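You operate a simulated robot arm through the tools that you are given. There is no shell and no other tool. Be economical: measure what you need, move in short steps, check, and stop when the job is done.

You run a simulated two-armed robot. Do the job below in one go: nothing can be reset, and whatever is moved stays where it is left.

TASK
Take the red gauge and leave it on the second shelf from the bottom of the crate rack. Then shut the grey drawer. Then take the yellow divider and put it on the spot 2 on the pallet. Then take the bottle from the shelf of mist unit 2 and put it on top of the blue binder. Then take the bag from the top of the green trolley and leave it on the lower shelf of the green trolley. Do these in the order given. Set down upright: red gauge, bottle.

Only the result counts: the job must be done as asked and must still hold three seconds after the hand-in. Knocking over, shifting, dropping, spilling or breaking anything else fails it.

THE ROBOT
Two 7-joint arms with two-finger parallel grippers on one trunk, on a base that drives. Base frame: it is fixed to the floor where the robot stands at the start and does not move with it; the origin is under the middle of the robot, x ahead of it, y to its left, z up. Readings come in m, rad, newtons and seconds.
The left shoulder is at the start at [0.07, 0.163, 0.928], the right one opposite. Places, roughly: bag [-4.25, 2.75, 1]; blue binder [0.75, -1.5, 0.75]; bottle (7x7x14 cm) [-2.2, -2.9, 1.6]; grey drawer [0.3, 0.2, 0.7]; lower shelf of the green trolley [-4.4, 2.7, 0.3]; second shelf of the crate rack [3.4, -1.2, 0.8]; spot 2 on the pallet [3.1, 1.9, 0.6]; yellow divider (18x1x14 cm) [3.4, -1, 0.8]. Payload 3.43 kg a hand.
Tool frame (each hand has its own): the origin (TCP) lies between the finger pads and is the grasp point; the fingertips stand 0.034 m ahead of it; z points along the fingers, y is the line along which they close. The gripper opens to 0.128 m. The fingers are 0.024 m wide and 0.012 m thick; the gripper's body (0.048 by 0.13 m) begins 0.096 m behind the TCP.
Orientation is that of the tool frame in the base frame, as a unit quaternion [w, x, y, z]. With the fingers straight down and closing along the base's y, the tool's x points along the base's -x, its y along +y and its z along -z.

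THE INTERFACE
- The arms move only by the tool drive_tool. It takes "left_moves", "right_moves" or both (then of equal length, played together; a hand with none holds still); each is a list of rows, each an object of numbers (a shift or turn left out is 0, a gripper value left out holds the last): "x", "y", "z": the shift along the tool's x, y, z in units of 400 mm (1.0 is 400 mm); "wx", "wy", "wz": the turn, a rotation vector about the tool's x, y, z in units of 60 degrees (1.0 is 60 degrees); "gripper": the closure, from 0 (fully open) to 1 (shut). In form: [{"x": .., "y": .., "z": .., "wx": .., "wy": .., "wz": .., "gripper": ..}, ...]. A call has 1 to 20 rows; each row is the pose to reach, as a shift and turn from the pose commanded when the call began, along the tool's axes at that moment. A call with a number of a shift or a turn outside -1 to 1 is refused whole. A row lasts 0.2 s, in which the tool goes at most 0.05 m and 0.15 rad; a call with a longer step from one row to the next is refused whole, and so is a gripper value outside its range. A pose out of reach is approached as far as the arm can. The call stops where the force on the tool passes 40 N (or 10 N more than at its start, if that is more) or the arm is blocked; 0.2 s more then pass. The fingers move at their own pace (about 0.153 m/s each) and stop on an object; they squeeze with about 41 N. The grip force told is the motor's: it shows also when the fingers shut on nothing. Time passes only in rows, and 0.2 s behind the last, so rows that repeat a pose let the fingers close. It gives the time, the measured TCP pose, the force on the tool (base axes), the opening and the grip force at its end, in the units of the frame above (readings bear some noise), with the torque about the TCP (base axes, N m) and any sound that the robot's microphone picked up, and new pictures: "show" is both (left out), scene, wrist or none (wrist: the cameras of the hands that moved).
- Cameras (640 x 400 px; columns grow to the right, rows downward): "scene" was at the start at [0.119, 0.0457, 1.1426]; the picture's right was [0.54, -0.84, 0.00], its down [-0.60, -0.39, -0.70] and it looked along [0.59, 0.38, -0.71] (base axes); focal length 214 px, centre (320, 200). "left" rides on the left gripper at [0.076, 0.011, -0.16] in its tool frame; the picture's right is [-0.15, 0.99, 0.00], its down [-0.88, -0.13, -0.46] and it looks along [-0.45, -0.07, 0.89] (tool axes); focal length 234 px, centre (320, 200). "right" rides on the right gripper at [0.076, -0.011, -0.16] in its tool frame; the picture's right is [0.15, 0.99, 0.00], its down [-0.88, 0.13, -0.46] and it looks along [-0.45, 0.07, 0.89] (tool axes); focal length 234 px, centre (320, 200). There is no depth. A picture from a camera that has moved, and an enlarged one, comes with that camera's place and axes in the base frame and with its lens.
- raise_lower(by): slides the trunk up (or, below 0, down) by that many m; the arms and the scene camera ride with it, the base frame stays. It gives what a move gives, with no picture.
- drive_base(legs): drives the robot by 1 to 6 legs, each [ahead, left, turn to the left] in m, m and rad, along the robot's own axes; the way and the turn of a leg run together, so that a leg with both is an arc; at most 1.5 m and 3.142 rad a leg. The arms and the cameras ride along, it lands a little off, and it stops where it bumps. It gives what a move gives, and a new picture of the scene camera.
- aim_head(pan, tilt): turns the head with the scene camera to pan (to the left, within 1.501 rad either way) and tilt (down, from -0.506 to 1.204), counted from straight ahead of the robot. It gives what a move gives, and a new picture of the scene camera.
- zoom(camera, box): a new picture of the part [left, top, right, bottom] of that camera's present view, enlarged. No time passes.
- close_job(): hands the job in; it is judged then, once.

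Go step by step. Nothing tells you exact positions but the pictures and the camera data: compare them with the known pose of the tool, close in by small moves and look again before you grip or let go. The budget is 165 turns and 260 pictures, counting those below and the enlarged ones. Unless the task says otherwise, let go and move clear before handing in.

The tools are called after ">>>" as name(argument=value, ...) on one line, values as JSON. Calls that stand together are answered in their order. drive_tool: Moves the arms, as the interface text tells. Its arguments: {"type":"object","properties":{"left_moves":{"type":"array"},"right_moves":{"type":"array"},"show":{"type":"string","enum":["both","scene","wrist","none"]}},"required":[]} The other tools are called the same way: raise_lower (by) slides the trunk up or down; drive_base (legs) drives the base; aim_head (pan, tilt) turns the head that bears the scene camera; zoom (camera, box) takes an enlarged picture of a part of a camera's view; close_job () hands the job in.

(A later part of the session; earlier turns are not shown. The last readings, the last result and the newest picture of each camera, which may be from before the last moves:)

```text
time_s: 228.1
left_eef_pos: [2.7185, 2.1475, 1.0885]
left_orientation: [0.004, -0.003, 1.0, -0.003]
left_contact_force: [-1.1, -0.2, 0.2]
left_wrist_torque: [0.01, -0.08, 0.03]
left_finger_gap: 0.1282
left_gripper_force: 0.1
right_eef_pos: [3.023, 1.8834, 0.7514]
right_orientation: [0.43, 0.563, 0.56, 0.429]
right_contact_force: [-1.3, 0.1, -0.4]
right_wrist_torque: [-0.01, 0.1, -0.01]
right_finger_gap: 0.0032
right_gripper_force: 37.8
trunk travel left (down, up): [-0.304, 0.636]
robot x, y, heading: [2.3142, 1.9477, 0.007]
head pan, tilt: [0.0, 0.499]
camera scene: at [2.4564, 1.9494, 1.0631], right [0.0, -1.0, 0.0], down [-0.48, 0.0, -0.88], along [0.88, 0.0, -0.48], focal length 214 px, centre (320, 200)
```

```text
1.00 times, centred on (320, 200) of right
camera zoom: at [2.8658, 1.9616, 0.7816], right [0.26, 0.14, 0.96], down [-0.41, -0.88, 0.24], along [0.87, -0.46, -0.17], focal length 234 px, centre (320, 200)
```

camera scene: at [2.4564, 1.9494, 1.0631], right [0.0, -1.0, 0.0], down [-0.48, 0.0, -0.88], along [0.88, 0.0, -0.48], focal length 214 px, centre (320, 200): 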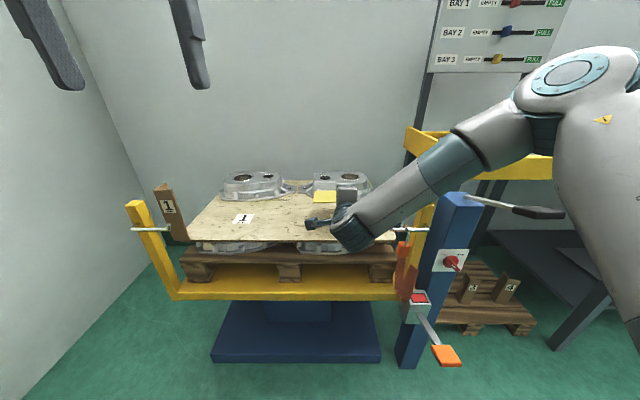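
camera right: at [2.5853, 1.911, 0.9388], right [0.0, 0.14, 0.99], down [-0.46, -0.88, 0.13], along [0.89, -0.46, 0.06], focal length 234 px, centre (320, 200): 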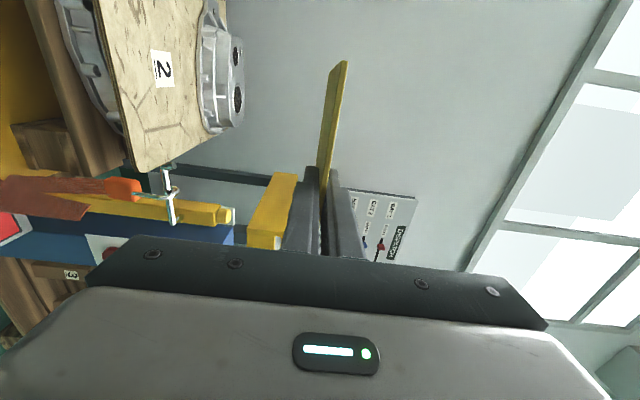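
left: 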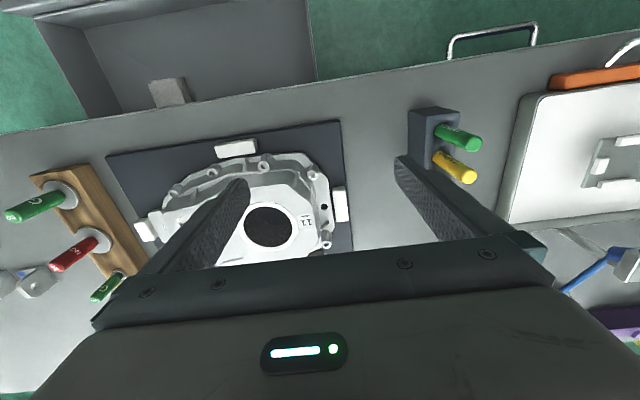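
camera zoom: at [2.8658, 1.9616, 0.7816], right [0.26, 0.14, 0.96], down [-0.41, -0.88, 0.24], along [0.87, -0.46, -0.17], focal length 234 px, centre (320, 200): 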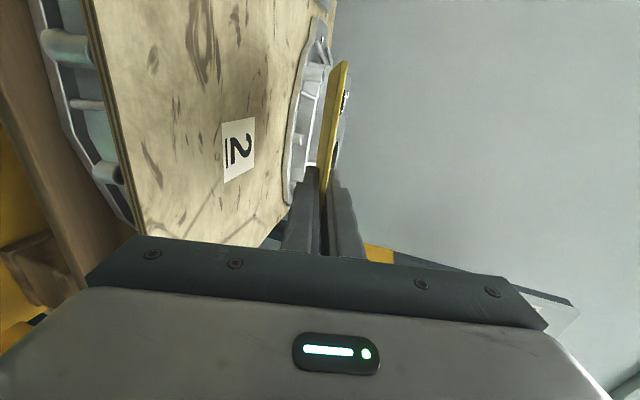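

>>> raise_lower(by=-0.055)

>>> zoom(camera="right", box=[0, 0, 640, 400])

>>> zoom(camera="scene", box=[180, 130, 420, 290])

```text
time_s: 229.1
left_eef_pos: [2.718, 2.1461, 1.0335]
left_orientation: [0.004, -0.002, 1.0, -0.003]
left_contact_force: [1.1, 0.2, -0.3]
left_wrist_torque: [0.01, -0.04, 0.02]
left_finger_gap: 0.1283
left_gripper_force: 0.0
right_eef_pos: [3.0221, 1.885, 0.6953]
right_orientation: [0.43, 0.564, 0.56, 0.43]
right_contact_force: [0.4, 0.0, -0.4]
right_wrist_torque: [-0.01, 0.07, -0.04]
right_finger_gap: 0.0034
right_gripper_force: 37.7
trunk travel left (down, up): [-0.249, 0.691]
robot x, y, heading: [2.3156, 1.9484, 0.004]
head pan, tilt: [0.0, 0.499]
```

```text
1.00 times, centred on (320, 200) of right
camera zoom: at [2.8667, 1.9617, 0.7259], right [0.26, 0.14, 0.95], down [-0.41, -0.88, 0.24], along [0.87, -0.46, -0.17], focal length 234 px, centre (320, 200)
```

zoom: 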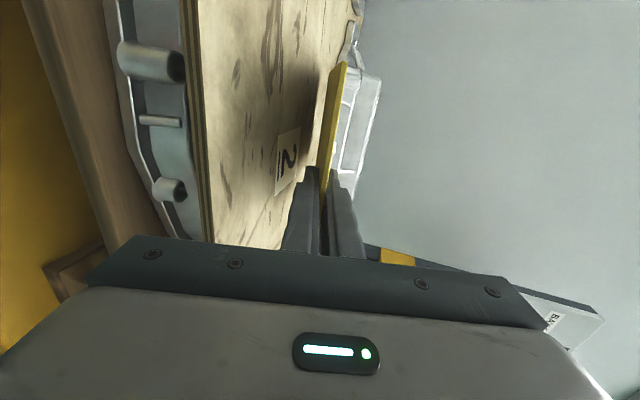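

```text
2.50 times, centred on (300, 210) of scene
camera zoom: at [2.4576, 1.9494, 1.0079], right [0.0, -1.0, 0.0], down [-0.48, 0.0, -0.88], along [0.88, 0.0, -0.48], focal length 536 px, centre (370, 175)
```

zoom: 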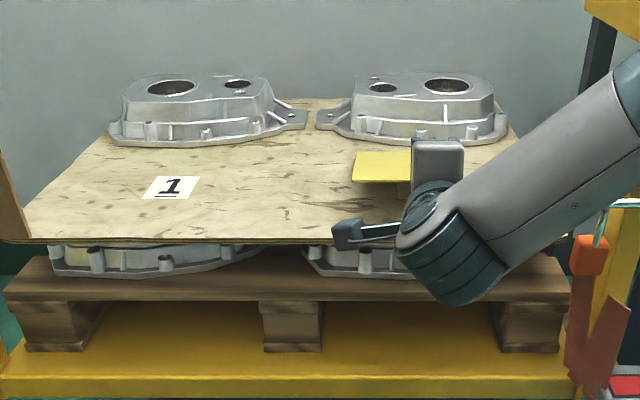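

>>> drive_tool(right_moves=[{"z": 0.0033, "y": -0.012}, {"z": 0.0065, "y": -0.0242}, {"z": 0.0085, "y": -0.0314}], show="wrist")

```text
time_s: 229.9
left_eef_pos: [2.7179, 2.1489, 1.0353]
left_orientation: [0.002, -0.002, 1.0, -0.005]
left_contact_force: [-0.5, -0.1, 0.1]
left_wrist_torque: [-0.01, -0.01, -0.01]
left_finger_gap: 0.1281
left_gripper_force: 0.0
right_eef_pos: [3.0251, 1.8866, 0.6857]
right_orientation: [0.432, 0.562, 0.559, 0.43]
right_contact_force: [1.2, -0.4, 5.2]
right_wrist_torque: [-0.01, -0.74, -0.12]
right_finger_gap: 0.0031
right_gripper_force: 37.5
trunk travel left (down, up): [-0.249, 0.691]
robot x, y, heading: [2.3152, 1.947, 0.003]
head pan, tilt: [0.0, 0.499]
camera right: at [2.8667, 1.9627, 0.7146], right [0.26, 0.14, 0.96], down [-0.41, -0.88, 0.24], along [0.87, -0.46, -0.17], focal length 234 px, centre (320, 200)
```

right: 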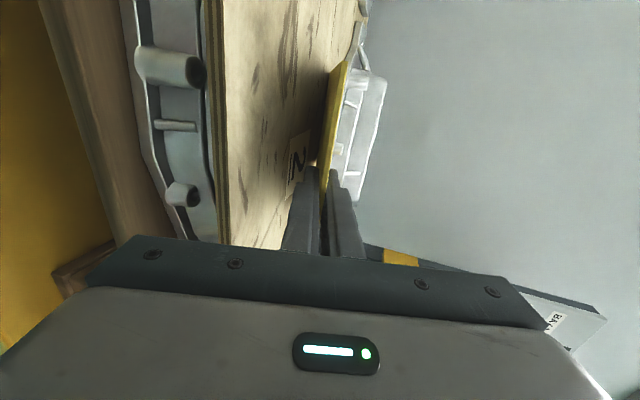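

Contact at the far edge. I'll open slightly so the plate rests on the lower finger, then lower a bit.

>>> drive_tool(right_moves=[{"gripper": 0.9}, {"gripper": 0.86}, {"gripper": 0.84}, {"gripper": 0.84, "z": 0.0033, "y": -0.012}, {"gripper": 0.84, "z": 0.0065, "y": -0.0242}])

>>> zoom(camera="scene", box=[240, 130, 420, 270])

```text
time_s: 231.1
left_eef_pos: [2.7157, 2.1482, 1.0355]
left_orientation: [0.006, -0.003, 1.0, -0.004]
left_contact_force: [-0.3, 0.6, -0.4]
left_wrist_torque: [-0.01, -0.02, -0.02]
left_finger_gap: 0.128
left_gripper_force: 0.1
right_eef_pos: [3.0237, 1.8862, 0.6787]
right_orientation: [0.432, 0.561, 0.558, 0.433]
right_contact_force: [-9.2, 3.9, 26.7]
right_wrist_torque: [0.0, -0.67, 0.1]
right_finger_gap: 0.0101
right_gripper_force: 0.0
trunk travel left (down, up): [-0.249, 0.691]
robot x, y, heading: [2.3183, 1.9449, 0.001]
head pan, tilt: [0.0, 0.499]
camera scene: at [2.4545, 1.9502, 1.0089], right [0.0, -1.0, 0.0], down [-0.48, 0.0, -0.88], along [0.88, 0.0, -0.48], focal length 214 px, centre (320, 200)
camera right: at [2.8652, 1.9624, 0.7083], right [0.25, 0.14, 0.96], down [-0.41, -0.88, 0.24], along [0.88, -0.45, -0.16], focal length 234 px, centre (320, 200)
```

scene: 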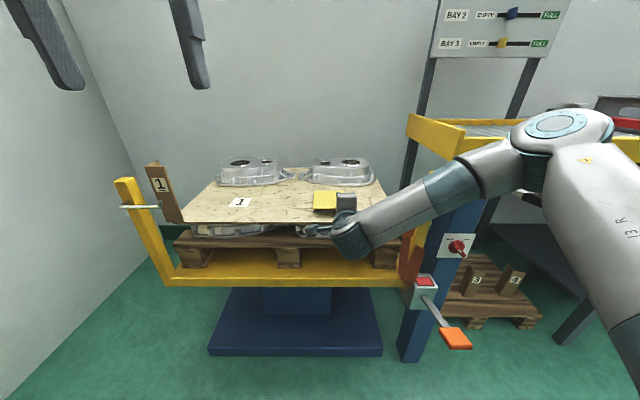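
right: 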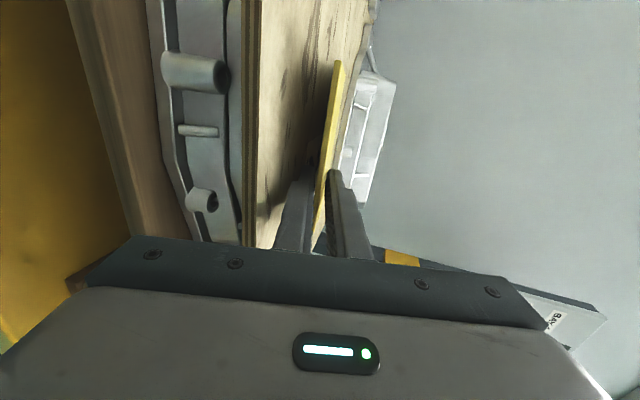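

```text
2.86 times, centred on (330, 200) of scene
camera zoom: at [2.4545, 1.9502, 1.0089], right [0.0, -1.0, 0.0], down [-0.48, 0.0, -0.88], along [0.88, 0.0, -0.48], focal length 613 px, centre (291, 200)
```

zoom: 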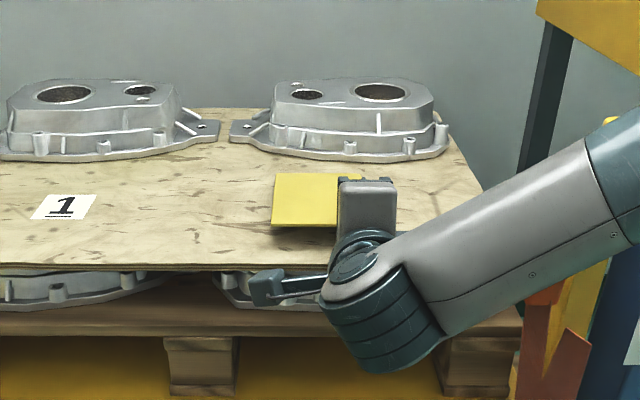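

>>> drive_tool(right_moves=[{"gripper": 0.84, "z": -0.003, "y": 0.012}, {"gripper": 0.84, "z": -0.003, "y": 0.012}], show="none")

```text
time_s: 231.7
left_eef_pos: [2.716, 2.149, 1.0338]
left_orientation: [0.006, -0.003, 1.0, -0.004]
left_contact_force: [0.6, -0.3, 0.0]
left_wrist_torque: [-0.03, 0.03, 0.01]
left_finger_gap: 0.128
left_gripper_force: 0.1
right_eef_pos: [3.0219, 1.8852, 0.6825]
right_orientation: [0.433, 0.561, 0.558, 0.431]
right_contact_force: [-3.4, 6.0, 29.5]
right_wrist_torque: [0.08, -1.02, 0.23]
right_finger_gap: 0.0099
right_gripper_force: 0.1
trunk travel left (down, up): [-0.249, 0.691]
robot x, y, heading: [2.3098, 1.9438, 0.001]
head pan, tilt: [0.0, 0.499]
```

The upward force probably comes from the lower finger pressing the board as it opens. I'll rise a few millimetres more.

>>> drive_tool(right_moves=[{"gripper": 0.84, "z": -0.004, "y": 0.015}, {"gripper": 0.84, "z": -0.004, "y": 0.015}, {"gripper": 0.84, "z": -0.004, "y": 0.015}], show="wrist")

>>> zoom(camera="scene", box=[240, 130, 420, 270])

```text
time_s: 232.5
left_eef_pos: [2.717, 2.1488, 1.0348]
left_orientation: [0.005, -0.003, 1.0, -0.004]
left_contact_force: [0.1, -0.6, -0.6]
left_wrist_torque: [0.01, 0.01, 0.01]
left_finger_gap: 0.1279
left_gripper_force: 0.0
right_eef_pos: [3.0225, 1.8852, 0.6848]
right_orientation: [0.431, 0.562, 0.56, 0.43]
right_contact_force: [2.3, 8.0, 19.3]
right_wrist_torque: [0.25, -0.7, 0.31]
right_finger_gap: 0.0104
right_gripper_force: 0.0
trunk travel left (down, up): [-0.249, 0.691]
robot x, y, heading: [2.3176, 1.9483, 0.005]
head pan, tilt: [0.0, 0.499]
camera right: at [2.8658, 1.9624, 0.7153], right [0.26, 0.15, 0.96], down [-0.41, -0.88, 0.24], along [0.88, -0.45, -0.17], focal length 234 px, centre (320, 200)
```

right: 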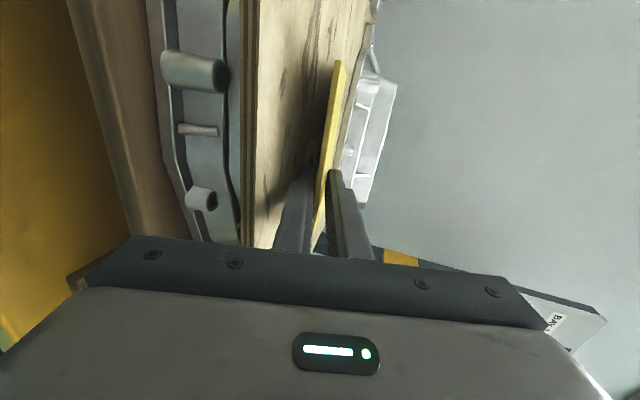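

```text
2.86 times, centred on (330, 200) of scene
camera zoom: at [2.4559, 1.9506, 1.0081], right [0.0, -1.0, 0.0], down [-0.48, 0.0, -0.88], along [0.88, 0.0, -0.48], focal length 613 px, centre (291, 200)
```

zoom: 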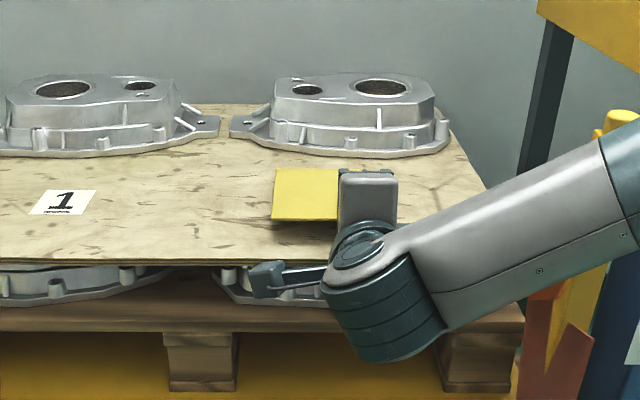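

>>> drive_tool(right_moves=[{"gripper": 0.84, "z": -0.004, "y": 0.015}, {"gripper": 0.84, "z": -0.006, "y": 0.025}, {"gripper": 0.84, "z": -0.006, "y": 0.025}, {"gripper": 0.84, "z": -0.006, "y": 0.025}], show="wrist")

```text
time_s: 233.5
left_eef_pos: [2.7178, 2.1481, 1.034]
left_orientation: [0.004, -0.004, 1.0, -0.004]
left_contact_force: [0.3, -0.6, -0.7]
left_wrist_torque: [0.0, 0.01, 0.03]
left_finger_gap: 0.1278
left_gripper_force: 0.0
right_eef_pos: [3.0227, 1.8844, 0.6934]
right_orientation: [0.43, 0.563, 0.561, 0.428]
right_contact_force: [-0.1, 5.8, 6.7]
right_wrist_torque: [0.16, -0.18, 0.21]
right_finger_gap: 0.0173
right_gripper_force: 0.1
trunk travel left (down, up): [-0.249, 0.691]
robot x, y, heading: [2.3149, 1.9483, 0.003]
head pan, tilt: [0.0, 0.499]
camera right: at [2.8665, 1.9615, 0.7242], right [0.26, 0.15, 0.95], down [-0.41, -0.88, 0.25], along [0.87, -0.46, -0.17], focal length 234 px, centre (320, 200)
```

right: 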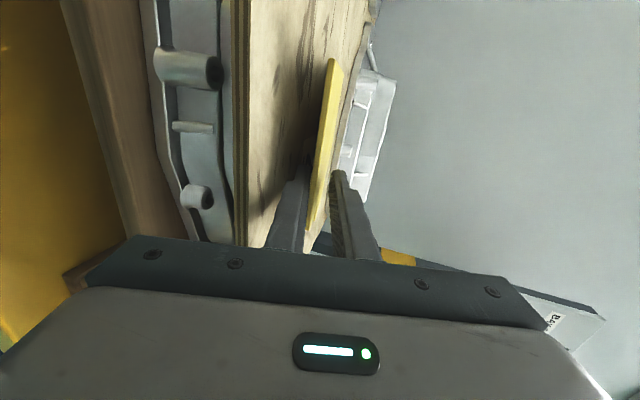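

The lower finger is resting on the board with the plate on it, so I'll withdraw backwards slowly.

>>> drive_tool(right_moves=[{"z": -0.032, "y": 0.0}, {"z": -0.06, "y": -0.007}, {"z": -0.09, "y": -0.015}, {"z": -0.12, "y": -0.023}])

```text
time_s: 234.3
left_eef_pos: [2.7197, 2.1484, 1.0332]
left_orientation: [0.004, -0.004, 1.0, -0.003]
left_contact_force: [-0.3, -0.8, 0.6]
left_wrist_torque: [0.0, 0.03, 0.0]
left_finger_gap: 0.128
left_gripper_force: 0.1
right_eef_pos: [2.9921, 1.8832, 0.7068]
right_orientation: [0.435, 0.562, 0.553, 0.435]
right_contact_force: [5.9, -1.2, 10.8]
right_wrist_torque: [-0.13, -0.47, 0.08]
right_finger_gap: 0.0142
right_gripper_force: 0.0
trunk travel left (down, up): [-0.249, 0.691]
robot x, y, heading: [2.3163, 1.9498, 0.001]
head pan, tilt: [0.0, 0.499]
stopped in row 4 (right hand): the force on the tool passed its limit (the readings are from after the stop); the commanded pose is now the measured one
camera scene: at [2.4592, 1.9494, 1.0077], right [0.0, -1.0, 0.0], down [-0.48, 0.0, -0.88], along [0.88, 0.0, -0.48], focal length 214 px, centre (320, 200)
camera right: at [2.8342, 1.9611, 0.7342], right [0.24, 0.14, 0.96], down [-0.42, -0.88, 0.23], along [0.88, -0.46, -0.15], focal length 234 px, centre (320, 200)
```

scene: 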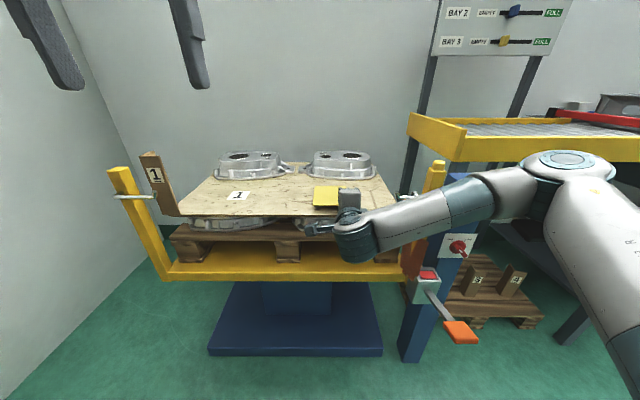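
right: 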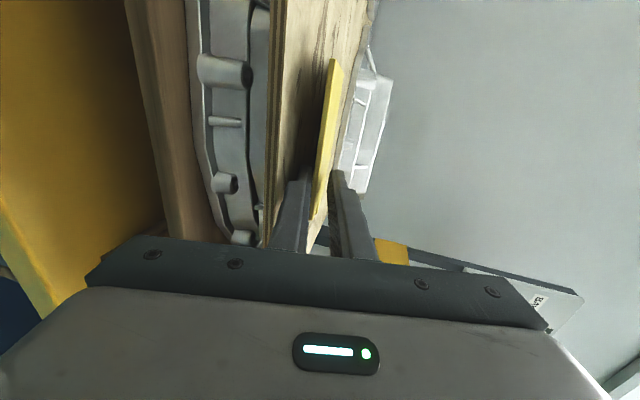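

>>> zoom(camera="scene", box=[280, 150, 440, 270])

>>> zoom(camera="right", box=[200, 40, 440, 270])

```text
3.33 times, centred on (360, 210) of scene
camera zoom: at [2.4592, 1.9494, 1.0077], right [0.0, -1.0, 0.0], down [-0.48, 0.0, -0.88], along [0.88, 0.0, -0.48], focal length 715 px, centre (187, 167)
```

zoom: 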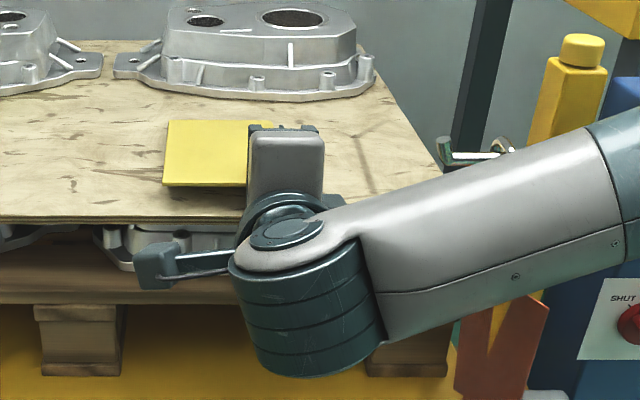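

```text
1.74 times, centred on (320, 155) of right
camera zoom: at [2.8342, 1.9611, 0.7342], right [0.24, 0.14, 0.96], down [-0.42, -0.88, 0.23], along [0.88, -0.46, -0.15], focal length 407 px, centre (320, 278)
```

zoom: 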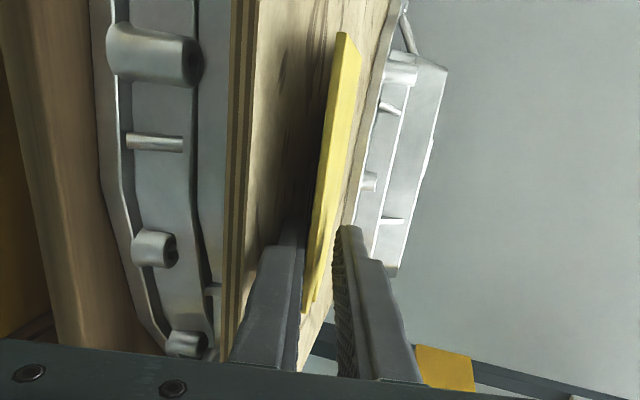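

>>> drive_tool(right_moves=[{"gripper": 0.84, "z": -0.005, "y": 0.018}, {"gripper": 0.84, "z": -0.01, "y": 0.036}, {"gripper": 0.84, "z": -0.01, "y": 0.036}], show="wrist")

```text
time_s: 235.1
left_eef_pos: [2.7192, 2.1479, 1.034]
left_orientation: [0.003, -0.002, 1.0, -0.004]
left_contact_force: [-0.2, 0.0, 0.4]
left_wrist_torque: [0.0, 0.0, 0.0]
left_finger_gap: 0.128
left_gripper_force: 0.2
right_eef_pos: [2.9893, 1.8837, 0.7189]
right_orientation: [0.435, 0.562, 0.554, 0.434]
right_contact_force: [-0.9, -0.3, 0.2]
right_wrist_torque: [-0.02, 0.01, 0.0]
right_finger_gap: 0.0206
right_gripper_force: 0.2
trunk travel left (down, up): [-0.249, 0.691]
robot x, y, heading: [2.314, 1.9483, 0.005]
head pan, tilt: [0.0, 0.499]
camera right: at [2.8321, 1.9612, 0.7475], right [0.25, 0.14, 0.96], down [-0.42, -0.88, 0.23], along [0.87, -0.46, -0.16], focal length 234 px, centre (320, 200)
```

right: 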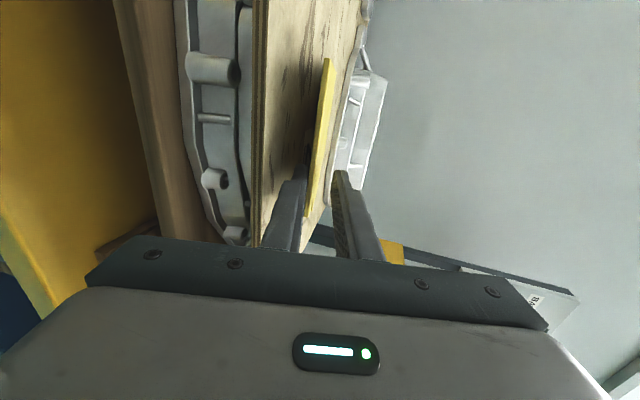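

The hand is free now, with the plate resting on the lower finger. I'll withdraw level at this height.

>>> drive_tool(right_moves=[{"z": -0.03, "y": -0.006}, {"z": -0.06, "y": -0.013}, {"z": -0.09, "y": -0.021}, {"z": -0.12, "y": -0.029}])

>>> zoom(camera="scene", box=[280, 150, 440, 270])

```text
time_s: 236.1
left_eef_pos: [2.7141, 2.1474, 1.0401]
left_orientation: [0.007, -0.002, 1.0, -0.006]
left_contact_force: [0.2, -0.1, 1.1]
left_wrist_torque: [0.01, 0.0, -0.01]
left_finger_gap: 0.1279
left_gripper_force: 0.1
right_eef_pos: [2.9374, 1.8817, 0.743]
right_orientation: [0.445, 0.556, 0.546, 0.442]
right_contact_force: [0.8, -0.1, -0.8]
right_wrist_torque: [0.0, 0.0, 0.03]
right_finger_gap: 0.0209
right_gripper_force: 0.1
trunk travel left (down, up): [-0.249, 0.691]
robot x, y, heading: [2.3212, 1.9484, -0.0]
head pan, tilt: [0.0, 0.499]
camera scene: at [2.4529, 1.9508, 1.0116], right [0.0, -1.0, 0.0], down [-0.47, 0.0, -0.88], along [0.88, 0.0, -0.47], focal length 214 px, centre (320, 200)
camera right: at [2.7802, 1.96, 0.7659], right [0.21, 0.14, 0.97], down [-0.43, -0.88, 0.22], along [0.88, -0.46, -0.13], focal length 234 px, centre (320, 200)
```

scene: 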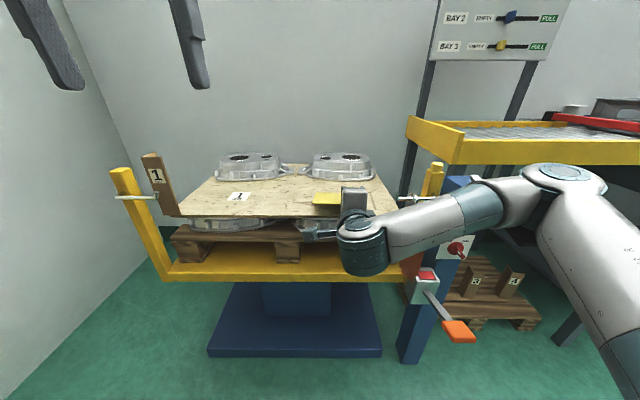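
right: 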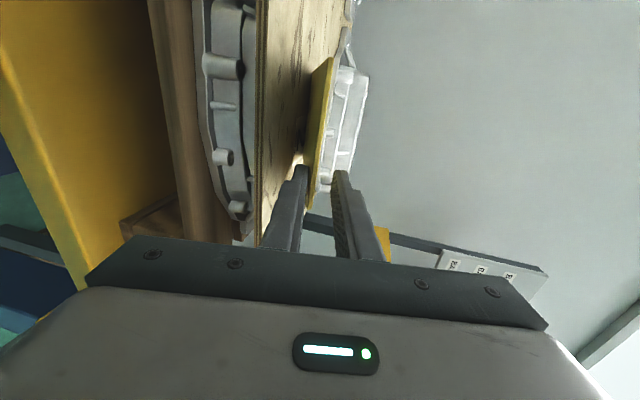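

```text
3.33 times, centred on (360, 210) of scene
camera zoom: at [2.4529, 1.9508, 1.0116], right [0.0, -1.0, 0.0], down [-0.47, 0.0, -0.88], along [0.88, 0.0, -0.47], focal length 715 px, centre (187, 167)
```

zoom: 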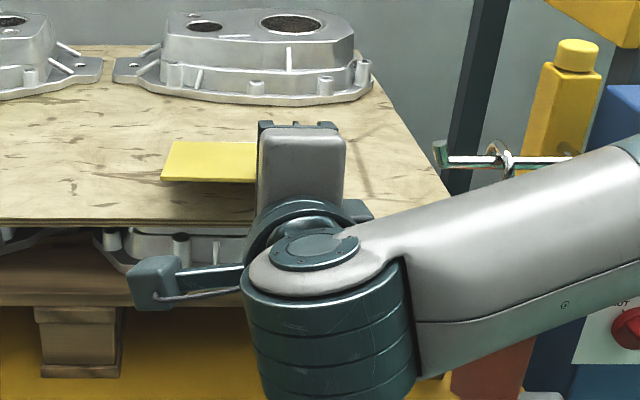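

The robot seems to be tipping slightly: the arm is probably pressing on the lift's lever handle near (2.74, 1.59, 0.89). I'll raise the trunk a little to relieve that.

>>> raise_lower(by=0.025)

>>> aim_head(pan=-0.5, tilt=0.6)

>>> zoom(camera="right", box=[200, 40, 440, 270])

```text
time_s: 236.8
left_eef_pos: [2.7175, 2.151, 1.0573]
left_orientation: [0.004, -0.003, 1.0, -0.004]
left_contact_force: [-0.4, 0.4, 1.4]
left_wrist_torque: [-0.02, -0.03, -0.03]
left_finger_gap: 0.1277
left_gripper_force: 0.0
right_eef_pos: [2.9371, 1.8878, 0.7409]
right_orientation: [0.434, 0.56, 0.557, 0.434]
right_contact_force: [-0.6, -0.1, -1.0]
right_wrist_torque: [0.02, 0.05, -0.03]
right_finger_gap: 0.0208
right_gripper_force: 0.6
trunk travel left (down, up): [-0.274, 0.666]
robot x, y, heading: [2.3169, 1.9459, 0.003]
head pan, tilt: [0.0, 0.499]
```

```text
time_s: 237.8
left_eef_pos: [2.7209, 2.1489, 1.0586]
left_orientation: [0.004, -0.003, 1.0, -0.004]
left_contact_force: [1.0, 0.0, -0.3]
left_wrist_torque: [0.04, -0.03, 0.0]
left_finger_gap: 0.1282
left_gripper_force: 0.0
right_eef_pos: [2.941, 1.8832, 0.744]
right_orientation: [0.434, 0.562, 0.555, 0.433]
right_contact_force: [-0.8, -0.8, -0.4]
right_wrist_torque: [0.01, 0.06, 0.0]
right_finger_gap: 0.0208
right_gripper_force: 0.2
trunk travel left (down, up): [-0.274, 0.666]
robot x, y, heading: [2.3176, 1.944, 0.004]
head pan, tilt: [-0.499, 0.6]
camera scene: at [2.4456, 1.9076, 1.0238], right [-0.47, -0.88, 0.0], down [-0.5, 0.27, -0.83], along [0.73, -0.39, -0.56], focal length 214 px, centre (320, 200)
```

scene: 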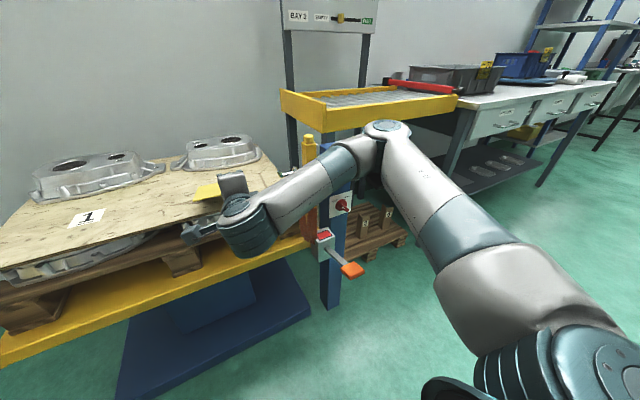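

```text
1.74 times, centred on (320, 155) of right
camera zoom: at [2.7831, 1.9613, 0.7734], right [0.25, 0.14, 0.96], down [-0.42, -0.88, 0.23], along [0.87, -0.46, -0.16], focal length 407 px, centre (320, 278)
```

zoom: 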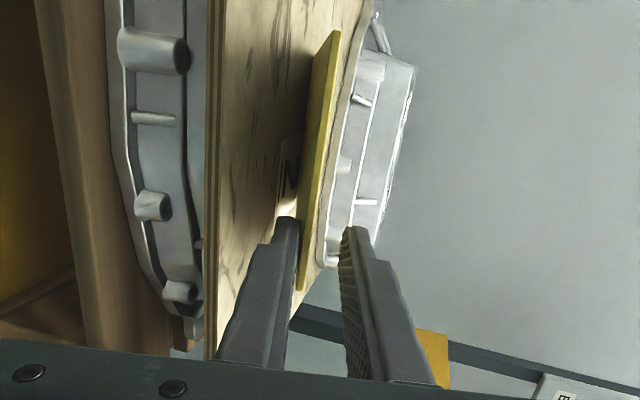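

Pressure is relieved. Now I'll back the base slowly to slide the finger out from under the plate.

>>> drive_base(legs=[[-0.08, 0, 0]])

>>> zoom(camera="right", box=[0, 0, 640, 400])

```text
time_s: 238.8
left_eef_pos: [2.6369, 2.1481, 1.061]
left_orientation: [0.005, -0.002, 1.0, -0.004]
left_contact_force: [0.2, -0.1, 0.0]
left_wrist_torque: [-0.02, 0.02, 0.01]
left_finger_gap: 0.1278
left_gripper_force: 0.1
right_eef_pos: [2.857, 1.8822, 0.7473]
right_orientation: [0.435, 0.562, 0.553, 0.435]
right_contact_force: [-0.1, -0.5, -0.5]
right_wrist_torque: [-0.04, 0.01, -0.01]
right_finger_gap: 0.0205
right_gripper_force: 0.6
trunk travel left (down, up): [-0.274, 0.666]
robot x, y, heading: [2.2399, 1.9475, 0.004]
head pan, tilt: [-0.499, 0.6]
camera scene: at [2.3617, 1.9073, 1.0243], right [-0.48, -0.88, 0.0], down [-0.49, 0.27, -0.83], along [0.73, -0.39, -0.56], focal length 214 px, centre (320, 200)
```

scene: 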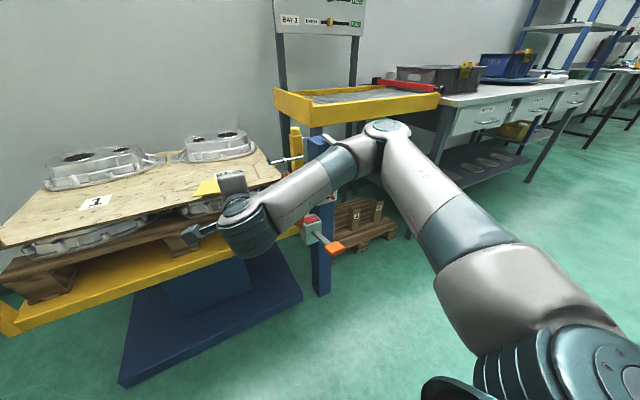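

```text
1.00 times, centred on (320, 200) of right
camera zoom: at [2.7003, 1.9603, 0.7751], right [0.24, 0.14, 0.96], down [-0.42, -0.88, 0.23], along [0.87, -0.46, -0.15], focal length 234 px, centre (320, 200)
```

zoom: 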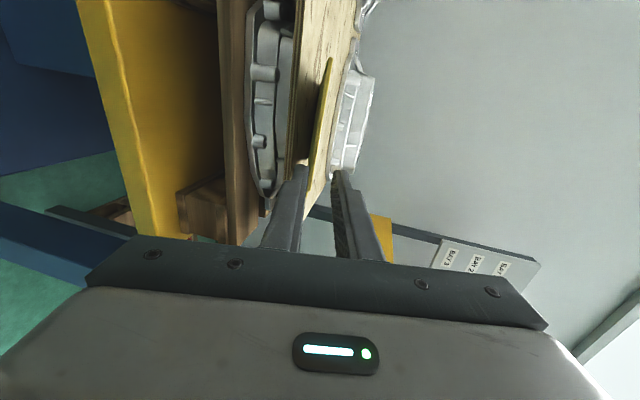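

>>> aim_head(pan=0.0, tilt=0.5)

>>> zoom(camera="scene", box=[260, 140, 420, 260])

>>> zoom(camera="right", box=[220, 20, 420, 240])

```text
time_s: 239.7
left_eef_pos: [2.6364, 2.148, 1.0597]
left_orientation: [0.006, -0.002, 1.0, -0.005]
left_contact_force: [0.8, 0.2, -0.2]
left_wrist_torque: [-0.02, 0.02, 0.01]
left_finger_gap: 0.1281
left_gripper_force: 0.0
right_eef_pos: [2.857, 1.882, 0.7469]
right_orientation: [0.436, 0.562, 0.554, 0.434]
right_contact_force: [0.0, 0.1, -0.9]
right_wrist_torque: [0.0, -0.04, 0.03]
right_finger_gap: 0.0207
right_gripper_force: 0.5
trunk travel left (down, up): [-0.274, 0.666]
robot x, y, heading: [2.2348, 1.9466, -0.001]
head pan, tilt: [0.0, 0.499]
camera scene: at [2.375, 1.9496, 1.0334], right [0.0, -1.0, 0.0], down [-0.48, 0.0, -0.88], along [0.88, 0.0, -0.48], focal length 214 px, centre (320, 200)
```

scene: 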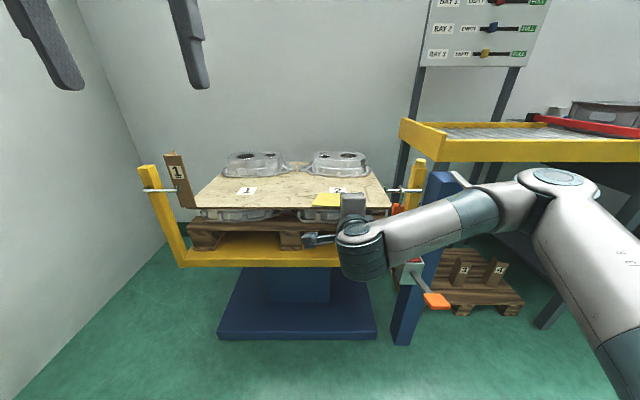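

```text
3.33 times, centred on (340, 200) of scene
camera zoom: at [2.375, 1.9496, 1.0334], right [0.0, -1.0, 0.0], down [-0.48, 0.0, -0.88], along [0.88, 0.0, -0.48], focal length 715 px, centre (253, 200)
```

zoom: 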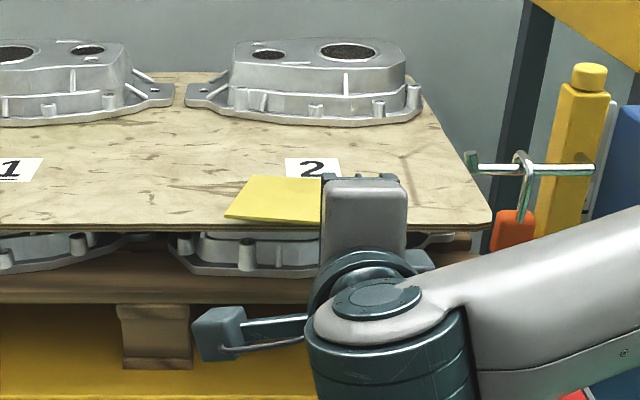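

```text
1.82 times, centred on (320, 130) of right
camera zoom: at [2.7003, 1.9601, 0.775], right [0.24, 0.14, 0.96], down [-0.42, -0.88, 0.23], along [0.87, -0.46, -0.15], focal length 426 px, centre (320, 327)
```

zoom: 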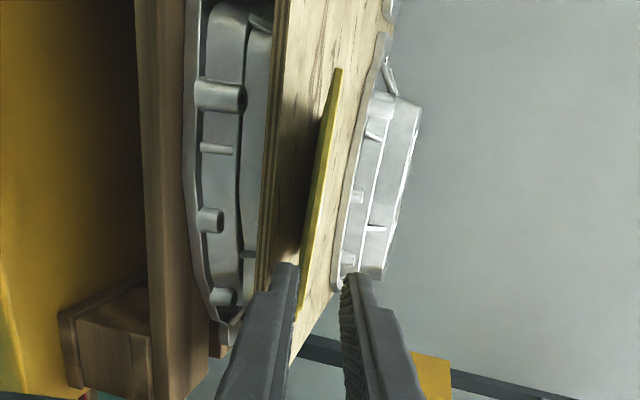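

The plate was dragged back with the finger and now rests on it near the board's front edge. I'll regrip it firmly, then lay it with a slight overhang past the front edge so the finger can drop away, and finally push it forward onto the mark.

>>> drive_tool(right_moves=[{"gripper": 0.95}, {"gripper": 1}, {"gripper": 1}, {"gripper": 1, "y": 0.04}, {"gripper": 1, "y": 0.1}, {"gripper": 1, "y": 0.15}])

>>> zoom(camera="scene", box=[260, 140, 420, 260])

```text
time_s: 241.1
left_eef_pos: [2.6404, 2.1471, 1.0592]
left_orientation: [0.004, -0.003, 1.0, -0.004]
left_contact_force: [0.4, -1.1, 0.1]
left_wrist_torque: [-0.01, 0.0, 0.0]
left_finger_gap: 0.128
left_gripper_force: 0.0
right_eef_pos: [2.8762, 1.8818, 0.8038]
right_orientation: [0.434, 0.562, 0.555, 0.434]
right_contact_force: [-0.3, -0.7, -0.1]
right_wrist_torque: [0.0, -0.03, 0.02]
right_finger_gap: 0.0
right_gripper_force: 33.0
trunk travel left (down, up): [-0.274, 0.666]
robot x, y, heading: [2.239, 1.9448, 0.005]
head pan, tilt: [0.0, 0.499]
camera scene: at [2.3794, 1.9493, 1.0328], right [0.0, -1.0, 0.0], down [-0.48, 0.0, -0.88], along [0.88, 0.0, -0.48], focal length 214 px, centre (320, 200)
camera right: at [2.7189, 1.9605, 0.832], right [0.25, 0.14, 0.96], down [-0.42, -0.88, 0.23], along [0.87, -0.46, -0.16], focal length 234 px, centre (320, 200)
```

scene: 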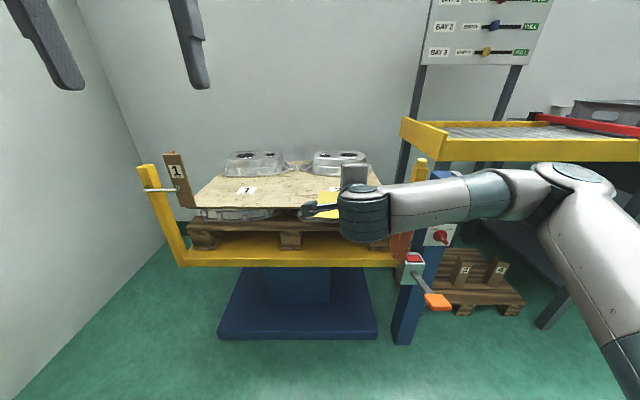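
right: 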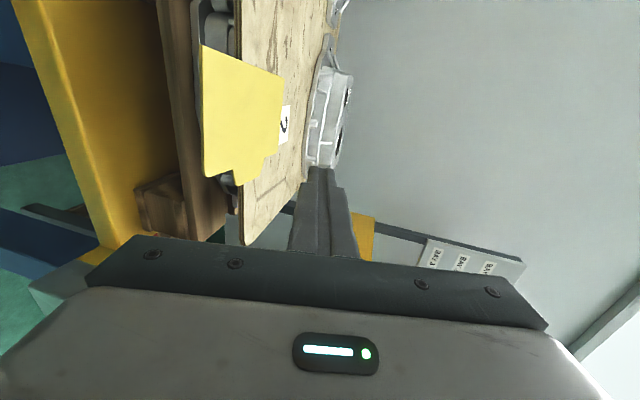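

```text
3.33 times, centred on (340, 200) of scene
camera zoom: at [2.3794, 1.9493, 1.0328], right [0.0, -1.0, 0.0], down [-0.48, 0.0, -0.88], along [0.88, 0.0, -0.48], focal length 715 px, centre (253, 200)
```

zoom: 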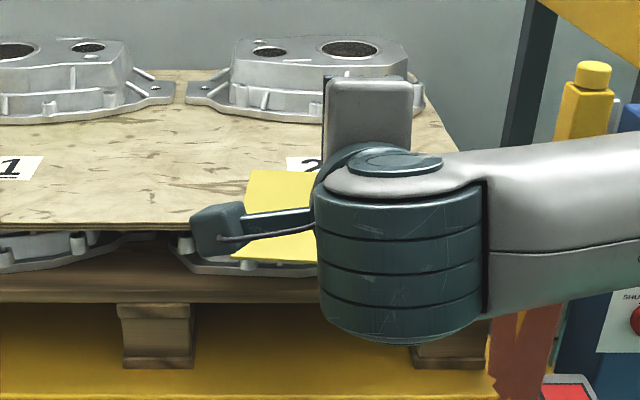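

The gripper had slipped out: the plate lies flat on the board, overhanging its front edge by about 6 cm but stable. I'll pitch the hand further down and use the closed fingertips to press on the plate and slide it forward about 9 cm. First I'll rotate.

>>> drive_tool(right_moves=[{"wx": 0.12, "y": 0.03}, {"wx": 0.24, "y": 0.06}, {"wx": 0.36, "y": 0.09}, {"wx": 0.48, "y": 0.12}, {"wx": 0.6, "y": 0.12}])

>>> zoom(camera="scene", box=[260, 140, 420, 260])

```text
time_s: 242.3
left_eef_pos: [2.6394, 2.1454, 1.0597]
left_orientation: [0.003, -0.001, 1.0, -0.004]
left_contact_force: [0.1, 0.5, 0.6]
left_wrist_torque: [0.01, -0.03, 0.0]
left_finger_gap: 0.1283
left_gripper_force: 0.0
right_eef_pos: [2.887, 1.8812, 0.8496]
right_orientation: [0.239, 0.67, 0.661, 0.239]
right_contact_force: [-0.1, 0.6, 0.5]
right_wrist_torque: [0.03, -0.02, 0.0]
right_finger_gap: 0.0
right_gripper_force: 32.6
trunk travel left (down, up): [-0.274, 0.666]
robot x, y, heading: [2.2388, 1.9461, -0.003]
head pan, tilt: [0.0, 0.499]
camera scene: at [2.3786, 1.9487, 1.0329], right [0.0, -1.0, 0.0], down [-0.48, 0.0, -0.88], along [0.88, 0.0, -0.48], focal length 214 px, centre (320, 200)
camera right: at [2.7767, 1.9575, 0.9654], right [0.76, 0.14, 0.63], down [-0.2, -0.88, 0.43], along [0.61, -0.45, -0.65], focal length 234 px, centre (320, 200)
```

scene: 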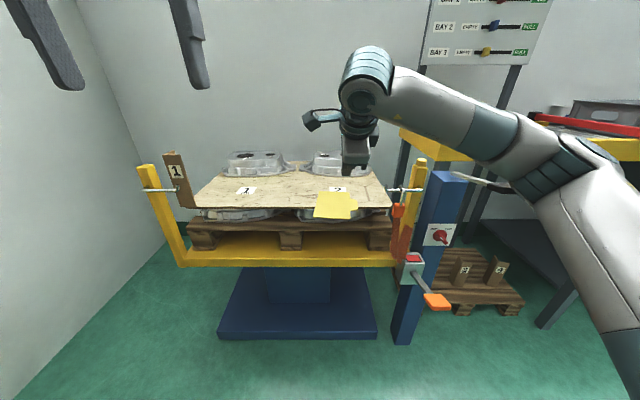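
right: 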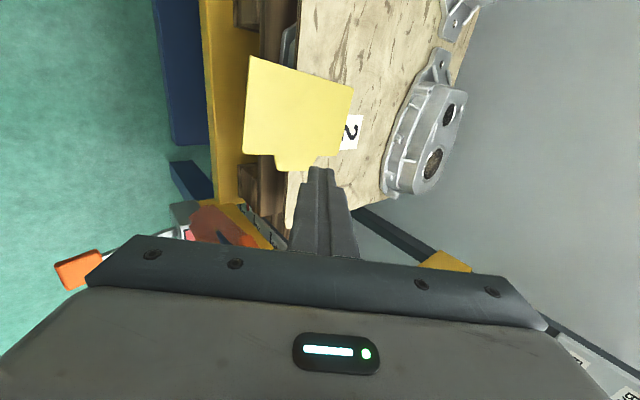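

```text
3.33 times, centred on (340, 200) of scene
camera zoom: at [2.3786, 1.9487, 1.0329], right [0.0, -1.0, 0.0], down [-0.48, 0.0, -0.88], along [0.88, 0.0, -0.48], focal length 715 px, centre (253, 200)
```

zoom: 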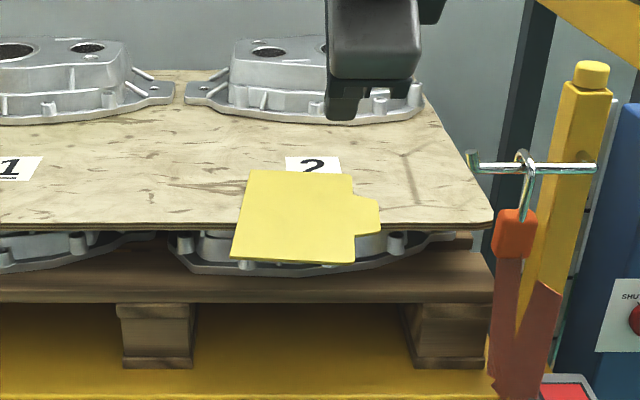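

The plate is flat with its front ~6 cm off the board, still stable. I'll raise the trunk for lever clearance, move ahead, then reach down onto the plate.

>>> raise_lower(by=0.15)

>>> drive_base(legs=[[0.1, 0, 0.003]])

>>> drive_tool(right_moves=[{"y": -0.08, "z": 0.08}, {"y": -0.16, "z": 0.16}, {"y": -0.22, "z": 0.24}, {"y": -0.26, "z": 0.34}, {"y": -0.3, "z": 0.42}])

>>> aim_head(pan=0.0, tilt=0.7)

```text
time_s: 244.1
left_eef_pos: [2.6417, 2.1472, 1.2076]
left_orientation: [0.002, -0.003, 1.0, -0.004]
left_contact_force: [0.9, 0.2, -0.9]
left_wrist_torque: [0.01, 0.0, 0.0]
left_finger_gap: 0.1282
left_gripper_force: 0.0
right_eef_pos: [2.8869, 1.8817, 0.9985]
right_orientation: [0.24, 0.67, 0.66, 0.24]
right_contact_force: [0.2, -0.4, 0.4]
right_wrist_torque: [0.03, 0.0, 0.02]
right_finger_gap: 0.0
right_gripper_force: 32.5
trunk travel left (down, up): [-0.424, 0.516]
robot x, y, heading: [2.2357, 1.9456, 0.003]
head pan, tilt: [0.0, 0.499]
```

```text
time_s: 245.2
left_eef_pos: [2.7403, 2.1482, 1.2087]
left_orientation: [0.003, -0.004, 1.0, -0.003]
left_contact_force: [0.2, 0.6, -0.4]
left_wrist_torque: [0.01, 0.02, -0.01]
left_finger_gap: 0.1278
left_gripper_force: 0.1
right_eef_pos: [2.9882, 1.8845, 0.9979]
right_orientation: [0.238, 0.669, 0.662, 0.241]
right_contact_force: [1.0, -0.3, 0.0]
right_wrist_torque: [0.02, 0.04, 0.01]
right_finger_gap: 0.0
right_gripper_force: 33.2
trunk travel left (down, up): [-0.424, 0.516]
robot x, y, heading: [2.3349, 1.9454, 0.004]
head pan, tilt: [0.0, 0.499]
camera scene: at [2.4795, 1.9502, 1.1827], right [0.01, -1.0, 0.0], down [-0.48, 0.0, -0.88], along [0.88, 0.01, -0.48], focal length 214 px, centre (320, 200)
```

scene: 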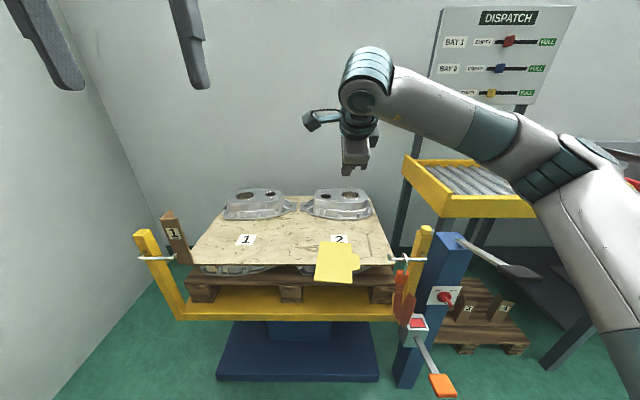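

```text
time_s: 246.4
left_eef_pos: [2.7386, 2.1489, 1.2079]
left_orientation: [0.002, -0.005, 1.0, -0.004]
left_contact_force: [-0.5, 0.6, 0.7]
left_wrist_torque: [-0.06, -0.05, 0.01]
left_finger_gap: 0.1279
left_gripper_force: 0.1
right_eef_pos: [3.0013, 1.8862, 0.7925]
right_orientation: [0.239, 0.668, 0.663, 0.241]
right_contact_force: [0.7, -0.2, -0.8]
right_wrist_torque: [0.01, 0.01, 0.01]
right_finger_gap: 0.0001
right_gripper_force: 33.5
trunk travel left (down, up): [-0.424, 0.516]
robot x, y, heading: [2.3395, 1.9483, 0.011]
head pan, tilt: [0.0, 0.499]
camera scene: at [2.4788, 1.9502, 1.1829], right [0.01, -1.0, 0.0], down [-0.48, 0.0, -0.88], along [0.88, 0.01, -0.48], focal length 214 px, centre (320, 200)
camera right: at [2.8905, 1.9623, 0.9071], right [0.76, 0.14, 0.63], down [-0.2, -0.88, 0.43], along [0.62, -0.45, -0.64], focal length 234 px, centre (320, 200)
```

scene: 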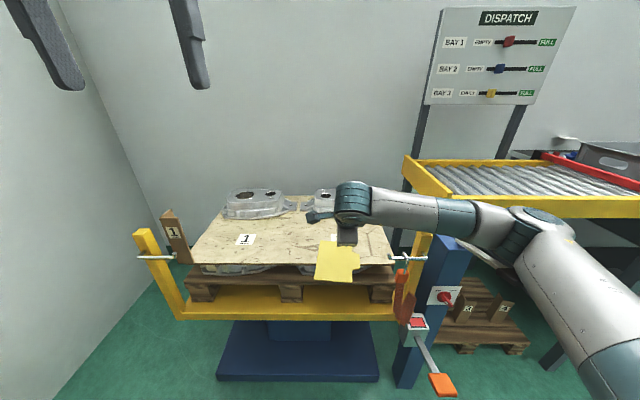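
right: 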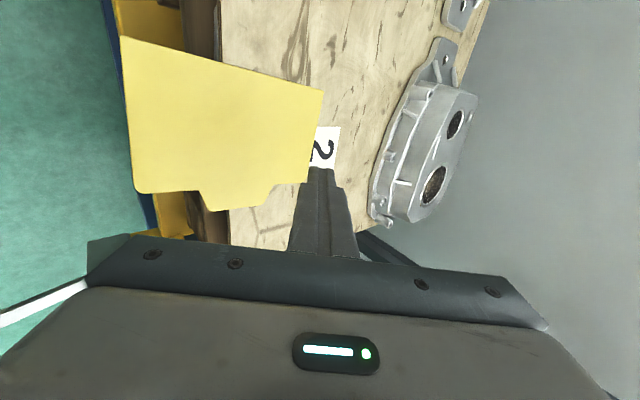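

```text
time_s: 247.2
left_eef_pos: [2.7398, 2.1492, 1.2082]
left_orientation: [0.002, -0.005, 1.0, -0.004]
left_contact_force: [-0.5, -0.9, 0.1]
left_wrist_torque: [0.01, 0.0, 0.0]
left_finger_gap: 0.1281
left_gripper_force: 0.0
right_eef_pos: [3.001, 1.8862, 0.7917]
right_orientation: [0.239, 0.668, 0.662, 0.241]
right_contact_force: [0.3, -0.2, -0.4]
right_wrist_torque: [-0.02, 0.0, -0.03]
right_finger_gap: 0.0
right_gripper_force: 33.1
trunk travel left (down, up): [-0.424, 0.516]
robot x, y, heading: [2.3338, 1.9496, 0.007]
head pan, tilt: [0.0, 0.7]
camera scene: at [2.4727, 1.9502, 1.1652], right [0.01, -1.0, 0.0], down [-0.64, 0.0, -0.77], along [0.77, 0.0, -0.64], focal length 214 px, centre (320, 200)
```

scene: 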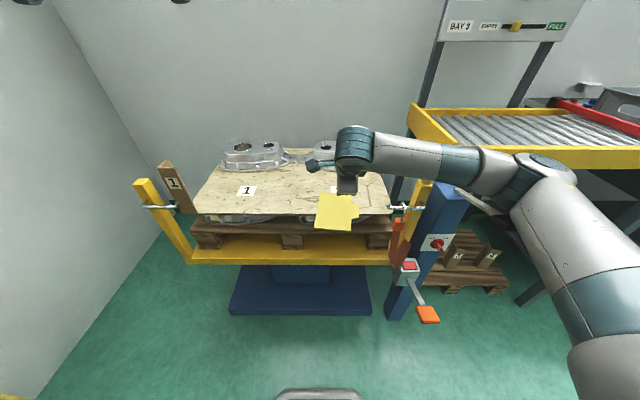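

>>> drive_tool(right_moves=[{"z": 0.08, "y": -0.027}, {"z": 0.16, "y": -0.054}, {"z": 0.2406, "y": -0.0815}])

>>> zoom(camera="scene", box=[280, 110, 440, 250])

```text
time_s: 247.8
left_eef_pos: [2.7381, 2.1485, 1.2084]
left_orientation: [0.003, -0.004, 1.0, -0.004]
left_contact_force: [1.0, -0.9, -1.0]
left_wrist_torque: [0.01, 0.04, -0.01]
left_finger_gap: 0.1281
left_gripper_force: 0.1
right_eef_pos: [3.0318, 1.8859, 0.7388]
right_orientation: [0.243, 0.666, 0.659, 0.253]
right_contact_force: [-4.8, -0.5, 14.8]
right_wrist_torque: [-0.1, -0.07, -0.01]
right_finger_gap: 0.0001
right_gripper_force: 32.4
trunk travel left (down, up): [-0.424, 0.516]
robot x, y, heading: [2.3387, 1.9477, 0.004]
head pan, tilt: [0.0, 0.7]
stopped in row 3 (right hand): the force on the tool passed its limit (the readings are from after the stop); the commanded pose is now the measured one
camera scene: at [2.471, 1.9503, 1.1655], right [0.01, -1.0, 0.0], down [-0.64, 0.0, -0.77], along [0.77, 0.0, -0.64], focal length 214 px, centre (320, 200)
camera right: at [2.9179, 1.9613, 0.852], right [0.75, 0.13, 0.65], down [-0.21, -0.89, 0.42], along [0.63, -0.44, -0.63], focal length 234 px, centre (320, 200)
```

scene: 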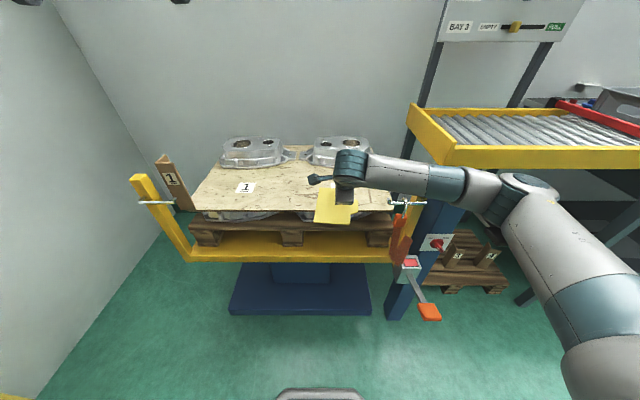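
right: 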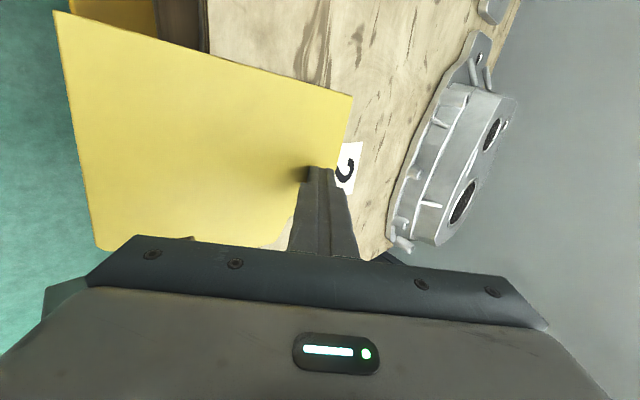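

```text
2.86 times, centred on (360, 180) of scene
camera zoom: at [2.471, 1.9503, 1.1655], right [0.01, -1.0, 0.0], down [-0.64, 0.0, -0.77], along [0.77, 0.0, -0.64], focal length 613 px, centre (206, 257)
```

zoom: 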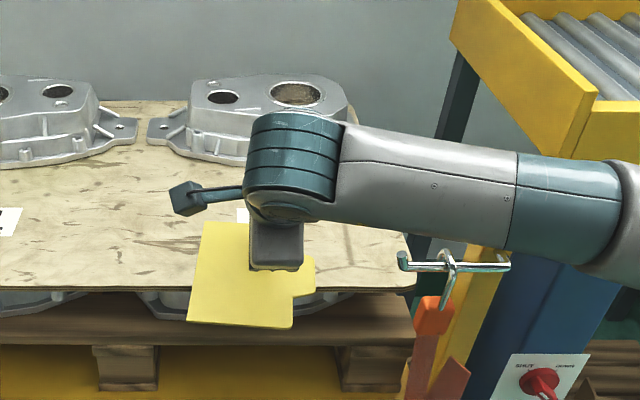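

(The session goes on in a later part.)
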